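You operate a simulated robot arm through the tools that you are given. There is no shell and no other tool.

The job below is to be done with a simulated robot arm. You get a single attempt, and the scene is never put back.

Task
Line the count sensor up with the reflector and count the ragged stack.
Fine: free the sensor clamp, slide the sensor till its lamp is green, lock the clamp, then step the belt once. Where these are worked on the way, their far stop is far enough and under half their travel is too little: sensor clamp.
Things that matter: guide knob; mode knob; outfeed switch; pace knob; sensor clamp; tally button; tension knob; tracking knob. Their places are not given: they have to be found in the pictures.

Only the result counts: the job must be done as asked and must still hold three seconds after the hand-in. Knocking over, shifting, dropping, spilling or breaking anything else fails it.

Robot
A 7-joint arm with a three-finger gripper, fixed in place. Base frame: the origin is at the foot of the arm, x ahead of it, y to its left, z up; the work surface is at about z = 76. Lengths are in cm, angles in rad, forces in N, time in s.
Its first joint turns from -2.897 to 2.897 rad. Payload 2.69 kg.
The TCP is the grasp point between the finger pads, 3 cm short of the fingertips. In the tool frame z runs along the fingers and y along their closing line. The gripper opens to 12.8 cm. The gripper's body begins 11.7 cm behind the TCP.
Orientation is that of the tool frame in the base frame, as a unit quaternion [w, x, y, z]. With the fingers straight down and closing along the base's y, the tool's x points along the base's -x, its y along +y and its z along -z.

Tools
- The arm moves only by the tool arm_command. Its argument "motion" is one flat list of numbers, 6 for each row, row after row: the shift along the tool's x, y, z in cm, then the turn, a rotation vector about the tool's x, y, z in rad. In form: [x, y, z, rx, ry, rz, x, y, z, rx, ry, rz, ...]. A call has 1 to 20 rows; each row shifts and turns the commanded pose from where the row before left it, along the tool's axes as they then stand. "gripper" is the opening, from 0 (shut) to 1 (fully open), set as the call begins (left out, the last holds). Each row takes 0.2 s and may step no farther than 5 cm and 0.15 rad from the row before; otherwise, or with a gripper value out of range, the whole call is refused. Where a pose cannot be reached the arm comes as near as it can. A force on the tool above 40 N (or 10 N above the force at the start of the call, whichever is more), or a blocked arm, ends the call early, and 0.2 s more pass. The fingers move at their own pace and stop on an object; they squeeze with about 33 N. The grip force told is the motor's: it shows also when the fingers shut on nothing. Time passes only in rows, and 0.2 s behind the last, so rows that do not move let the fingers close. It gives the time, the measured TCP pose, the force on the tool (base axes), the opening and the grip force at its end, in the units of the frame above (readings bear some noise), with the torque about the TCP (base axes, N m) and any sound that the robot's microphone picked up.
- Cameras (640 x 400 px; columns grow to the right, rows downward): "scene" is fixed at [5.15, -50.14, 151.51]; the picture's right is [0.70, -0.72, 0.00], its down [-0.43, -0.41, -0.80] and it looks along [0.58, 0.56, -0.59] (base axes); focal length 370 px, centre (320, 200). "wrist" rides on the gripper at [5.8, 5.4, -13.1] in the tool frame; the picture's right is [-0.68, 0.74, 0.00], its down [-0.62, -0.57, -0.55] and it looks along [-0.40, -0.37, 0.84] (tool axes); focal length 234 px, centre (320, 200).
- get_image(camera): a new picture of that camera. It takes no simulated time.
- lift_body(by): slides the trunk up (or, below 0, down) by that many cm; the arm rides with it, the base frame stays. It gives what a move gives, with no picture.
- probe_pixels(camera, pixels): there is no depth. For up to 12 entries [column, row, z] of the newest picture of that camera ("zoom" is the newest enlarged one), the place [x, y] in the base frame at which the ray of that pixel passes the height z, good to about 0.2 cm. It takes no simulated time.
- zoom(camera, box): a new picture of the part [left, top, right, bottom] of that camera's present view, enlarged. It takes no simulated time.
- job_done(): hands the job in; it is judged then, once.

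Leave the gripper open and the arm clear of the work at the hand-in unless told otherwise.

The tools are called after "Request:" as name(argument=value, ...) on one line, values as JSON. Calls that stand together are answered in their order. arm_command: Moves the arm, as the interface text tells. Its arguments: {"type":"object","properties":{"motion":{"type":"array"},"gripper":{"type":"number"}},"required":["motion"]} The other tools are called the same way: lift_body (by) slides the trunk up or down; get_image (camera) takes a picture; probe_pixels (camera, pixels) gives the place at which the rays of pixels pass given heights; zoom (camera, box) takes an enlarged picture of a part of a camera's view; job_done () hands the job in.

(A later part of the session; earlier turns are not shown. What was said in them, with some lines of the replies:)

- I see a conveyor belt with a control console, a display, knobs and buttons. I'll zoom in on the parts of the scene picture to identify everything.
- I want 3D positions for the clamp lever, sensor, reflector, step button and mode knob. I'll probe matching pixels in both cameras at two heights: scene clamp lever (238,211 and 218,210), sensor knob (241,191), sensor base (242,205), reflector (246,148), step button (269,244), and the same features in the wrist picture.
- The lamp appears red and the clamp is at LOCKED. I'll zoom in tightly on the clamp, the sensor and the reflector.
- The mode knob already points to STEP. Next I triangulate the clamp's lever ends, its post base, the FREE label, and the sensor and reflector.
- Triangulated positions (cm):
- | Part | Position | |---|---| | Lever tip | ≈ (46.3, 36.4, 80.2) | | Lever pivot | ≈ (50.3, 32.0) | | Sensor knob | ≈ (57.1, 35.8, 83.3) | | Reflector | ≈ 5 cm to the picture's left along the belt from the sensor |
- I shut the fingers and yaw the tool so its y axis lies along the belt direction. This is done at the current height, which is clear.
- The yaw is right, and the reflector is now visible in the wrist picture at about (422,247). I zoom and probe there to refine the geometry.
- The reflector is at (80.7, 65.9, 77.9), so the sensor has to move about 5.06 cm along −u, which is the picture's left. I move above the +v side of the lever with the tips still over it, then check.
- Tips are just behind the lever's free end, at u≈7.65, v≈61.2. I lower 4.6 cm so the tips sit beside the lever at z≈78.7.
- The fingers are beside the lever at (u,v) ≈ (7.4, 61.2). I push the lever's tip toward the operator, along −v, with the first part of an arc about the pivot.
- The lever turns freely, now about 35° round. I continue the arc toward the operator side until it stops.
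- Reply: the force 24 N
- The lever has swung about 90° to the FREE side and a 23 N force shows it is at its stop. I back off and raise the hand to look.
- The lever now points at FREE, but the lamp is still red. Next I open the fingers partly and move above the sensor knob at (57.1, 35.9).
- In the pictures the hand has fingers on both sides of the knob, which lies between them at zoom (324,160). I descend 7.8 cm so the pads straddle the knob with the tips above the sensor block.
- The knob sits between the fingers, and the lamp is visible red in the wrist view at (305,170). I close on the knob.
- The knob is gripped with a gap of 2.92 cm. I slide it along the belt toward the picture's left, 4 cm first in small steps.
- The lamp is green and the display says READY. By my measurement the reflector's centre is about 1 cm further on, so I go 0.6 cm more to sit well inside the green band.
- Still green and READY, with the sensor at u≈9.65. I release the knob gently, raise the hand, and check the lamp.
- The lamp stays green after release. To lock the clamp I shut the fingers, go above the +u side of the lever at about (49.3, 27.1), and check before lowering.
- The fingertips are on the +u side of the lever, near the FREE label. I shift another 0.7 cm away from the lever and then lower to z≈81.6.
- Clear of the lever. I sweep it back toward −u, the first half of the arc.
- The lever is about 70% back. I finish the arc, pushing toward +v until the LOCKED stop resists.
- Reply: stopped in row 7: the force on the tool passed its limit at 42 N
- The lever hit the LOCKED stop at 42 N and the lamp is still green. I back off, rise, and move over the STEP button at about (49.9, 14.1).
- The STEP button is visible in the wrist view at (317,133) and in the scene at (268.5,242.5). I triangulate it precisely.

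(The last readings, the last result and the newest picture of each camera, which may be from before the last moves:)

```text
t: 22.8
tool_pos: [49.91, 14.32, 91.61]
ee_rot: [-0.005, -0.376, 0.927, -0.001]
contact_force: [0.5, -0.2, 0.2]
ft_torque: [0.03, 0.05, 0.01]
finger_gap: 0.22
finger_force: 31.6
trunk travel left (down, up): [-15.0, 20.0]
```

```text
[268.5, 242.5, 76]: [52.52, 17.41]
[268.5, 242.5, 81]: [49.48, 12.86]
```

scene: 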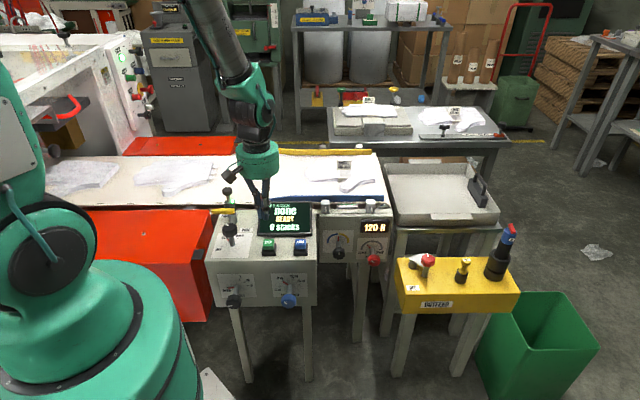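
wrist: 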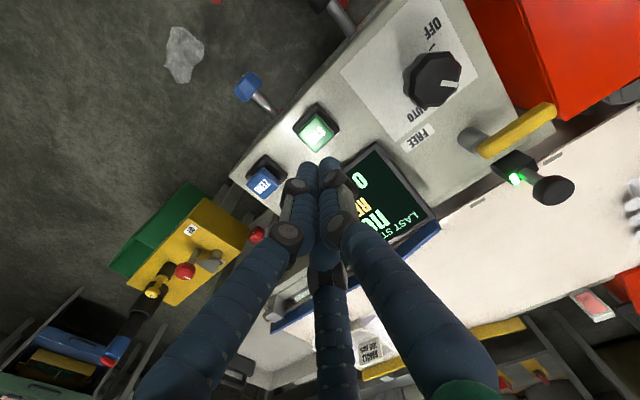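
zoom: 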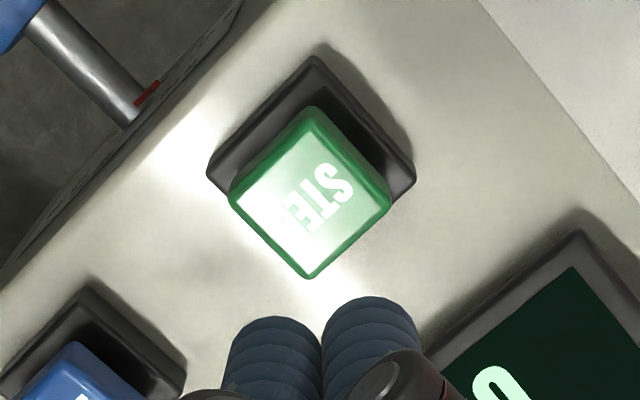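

The STEP button top is at about (49.6, 13.9, 79.8). I move over it and descend to just above.

Request:
arm_command(motion=[0.55, -0.12, 3, 0, 0, 0, 0, 0, 3, 0, 0, 0, 0, 0, 1.4, 0, 0, 0, 0, 0, 0, 0, 0, 0])

Request:
zoom(camera="scene", box=[220, 200, 316, 270])

Request:
zoom(camera="wrist", box=[240, 60, 400, 220])

```text
t: 23.8
tool_pos: [49.65, 13.89, 84.04]
ee_rot: [-0.006, -0.377, 0.926, -0.001]
contact_force: [-0.4, 0.1, 0.2]
ft_torque: [0.0, 0.03, 0.01]
finger_gap: 0.22
finger_force: 31.5
trunk travel left (down, up): [-15.0, 20.0]
```

```text
5.71 times, centred on (268, 235) of scene
```

zoom: 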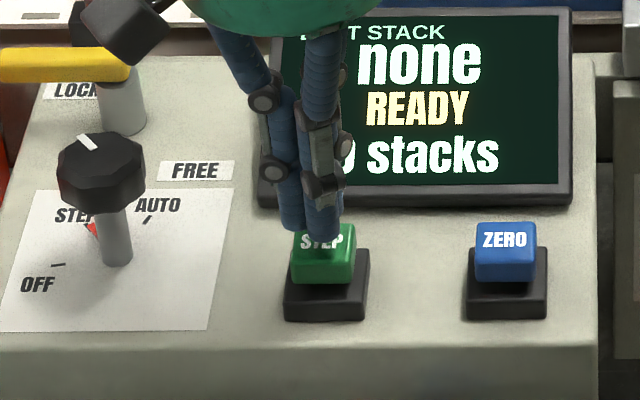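

```text
2.50 times, centred on (320, 140) of wrist
```

zoom: 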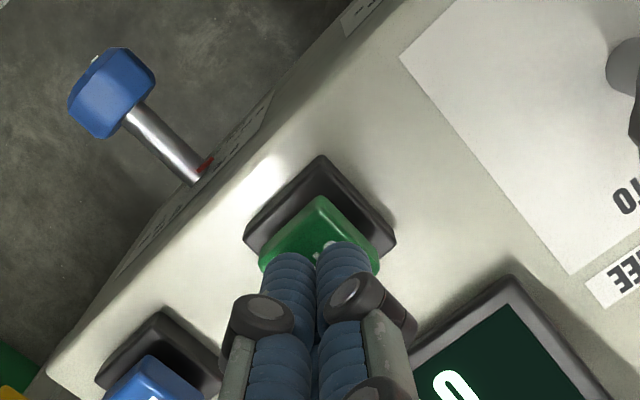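

The fingertips are about 1 cm above the button. I nudge 0.4 cm to centre, then press down slowly.

Request:
arm_command(motion=[0.2, -0.4, 0, 0, 0, 0, 0, 0, 0.5, 0, 0, 0, 0, 0, 0.4, 0, 0, 0, 0, 0, 0.3, 0, 0, 0, 0, 0, 0.25, 0, 0, 0, 0, 0, 0.25, 0, 0, 0])

Request:
zoom(camera="scene", box=[220, 200, 316, 270])

```text
t: 25.2
tool_pos: [49.94, 13.35, 82.51]
ee_rot: [-0.005, -0.376, 0.927, -0.002]
contact_force: [0.1, 0.5, 1.1]
ft_torque: [0.0, 0.02, 0.03]
finger_gap: 0.18
finger_force: 30.7
trunk travel left (down, up): [-15.0, 20.0]
```

```text
5.71 times, centred on (268, 235) of scene
```

zoom: 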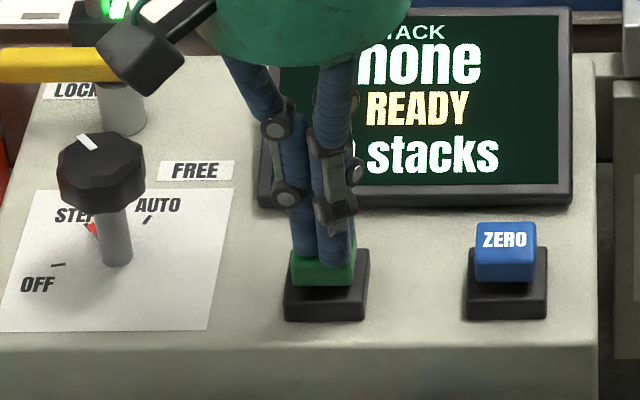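

The tips have just reached the button (1 N). I press further in small steps.

Request:
arm_command(motion=[0, 0, 0.2, 0, 0, 0, 0, 0, 0.2, 0, 0, 0, 0, 0, 0.2, 0, 0, 0])

Request:
zoom(camera="scene", box=[220, 200, 316, 270])

```text
t: 26.0
tool_pos: [49.87, 13.33, 82.16]
ee_rot: [-0.004, -0.376, 0.927, -0.002]
contact_force: [-2.9, 4.1, 9.9]
ft_torque: [0.17, 0.04, 0.03]
finger_gap: 0.59
finger_force: 31.3
trunk travel left (down, up): [-15.0, 20.0]
heard: click
```

```text
5.71 times, centred on (268, 235) of scene
```

zoom: 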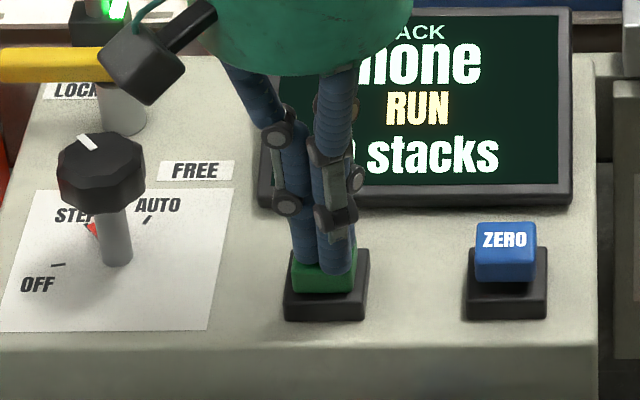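

There was a click and the display says RUN, so I lift straight off the button.

Request:
arm_command(motion=[0, 0, -2, 0, 0, 0, 0, 0, -5, 0, 0, 0, 0, 0, -5, 0, 0, 0, 0, 0, -4, 0, 0, 0, 0, 0, 0, 0, 0, 0])

Request:
get_image(camera="scene")

Request:
zoom(camera="scene", box=[200, 180, 320, 280])

```text
t: 27.2
tool_pos: [49.8, 13.27, 98.56]
ee_rot: [-0.005, -0.377, 0.926, -0.002]
contact_force: [-0.1, -0.4, -0.3]
ft_torque: [0.05, -0.04, -0.05]
finger_gap: 0.22
finger_force: 31.7
trunk travel left (down, up): [-15.0, 20.0]
```

```text
taken
```

scene: 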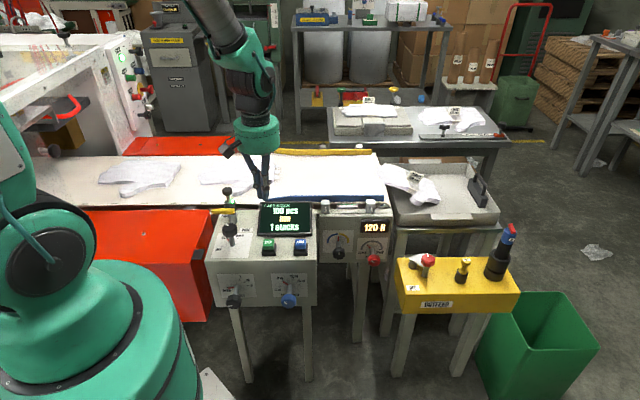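

```text
4.00 times, centred on (260, 230) of scene
```

zoom: 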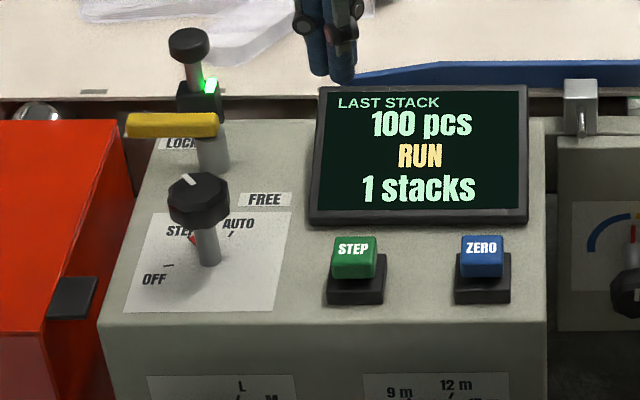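

The display shows 100 pcs and 1 stack, still on RUN. I open the fingers, rise further, and wait for the belt step to finish.

Request:
arm_command(motion=[0, 0, -4, 0, 0, 0, 0, 0, -3, 0, 0, 0, 0, 0, 0, 0, 0, 0, 0, 0, 0, 0, 0, 0, 0, 0, 0, 0, 0, 0, 0, 0, 0, 0, 0, 0, 0, 0, 0, 0, 0, 0, 0, 0, 0, 0, 0, 0], gripper=1)

Request:
get_image(camera="scene")

Request:
zoom(camera="scene", box=[200, 180, 320, 280])

```text
t: 29.0
tool_pos: [50.18, 13.16, 105.28]
ee_rot: [-0.005, -0.376, 0.927, -0.001]
contact_force: [-0.3, 0.9, 0.7]
ft_torque: [-0.02, 0.01, 0.0]
finger_gap: 12.81
finger_force: 0.0
trunk travel left (down, up): [-15.0, 20.0]
```

```text
taken
```

scene: 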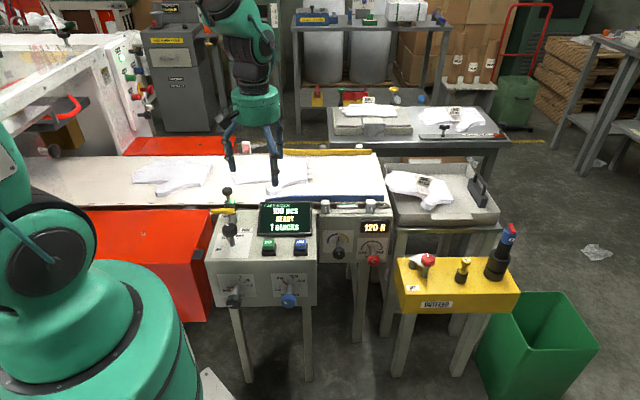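

```text
4.00 times, centred on (260, 230) of scene
```

zoom: 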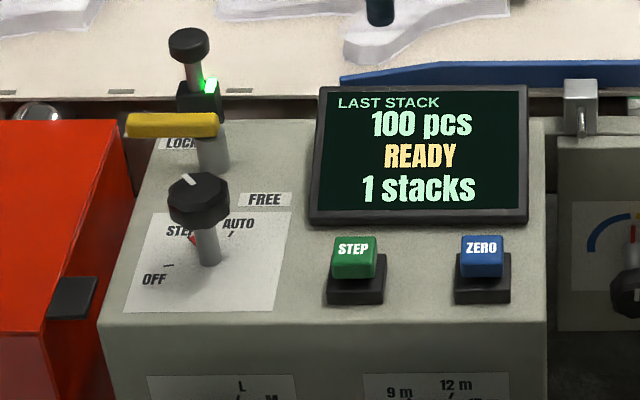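

The belt has stopped. The display reads READY, 100 pcs, 1 stack, the lamp is green and the clamp is at LOCKED. I check the tray and the clamp once more before the hand-in.

Request:
zoom(camera="scene", box=[300, 130, 510, 280])

Request:
zoom(camera="scene", box=[205, 180, 269, 230])

```text
2.67 times, centred on (405, 205) of scene
```

zoom: 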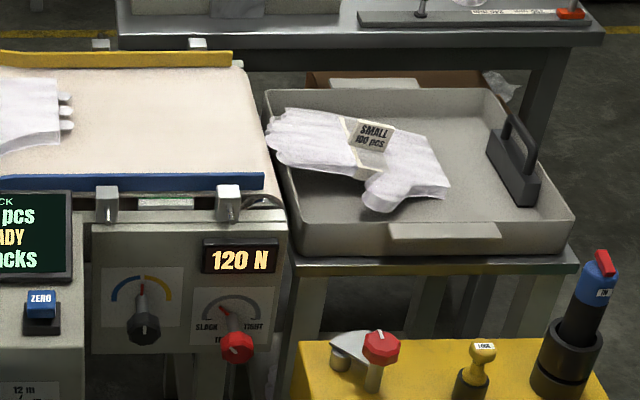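

```text
8.00 times, centred on (237, 205) of scene
```

zoom: 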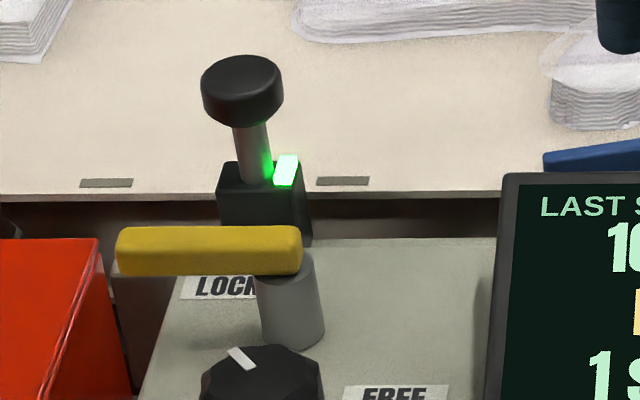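

The lamp is green, the clamp is locked, one stack is counted, and the pack lies in the tray. The hand is open and clear of the work, so I hand the job in.

Request:
job_done()

```text
The job is handed in.
```

The count sensor is lined up with the reflector, the clamp is locked again, and the belt was stepped once. I handed the job in; I have not seen the verdict.

- **Sensor:** I freed the clamp, slid the sensor about 4.5 cm towards the reflector until its lamp turned green, then went slightly further to sit well inside the green range. The lamp stayed green after I let go, and still was at my last check before the hand-in.
- **Clamp:** the lever is back against its LOCKED stop.
- **Count:** one press of STEP ran the belt. The display now reads READY, last stack 100 pcs, 1 stack.
- **Everything else:** the mode knob was already at STEP. I touched none of the other knobs, nor the ZERO button or the outfeed switch. A banded pack marked "SMALL 100 pcs" went off the belt's end and lies in the tray.

The gripper is open and the arm is clear of the work.
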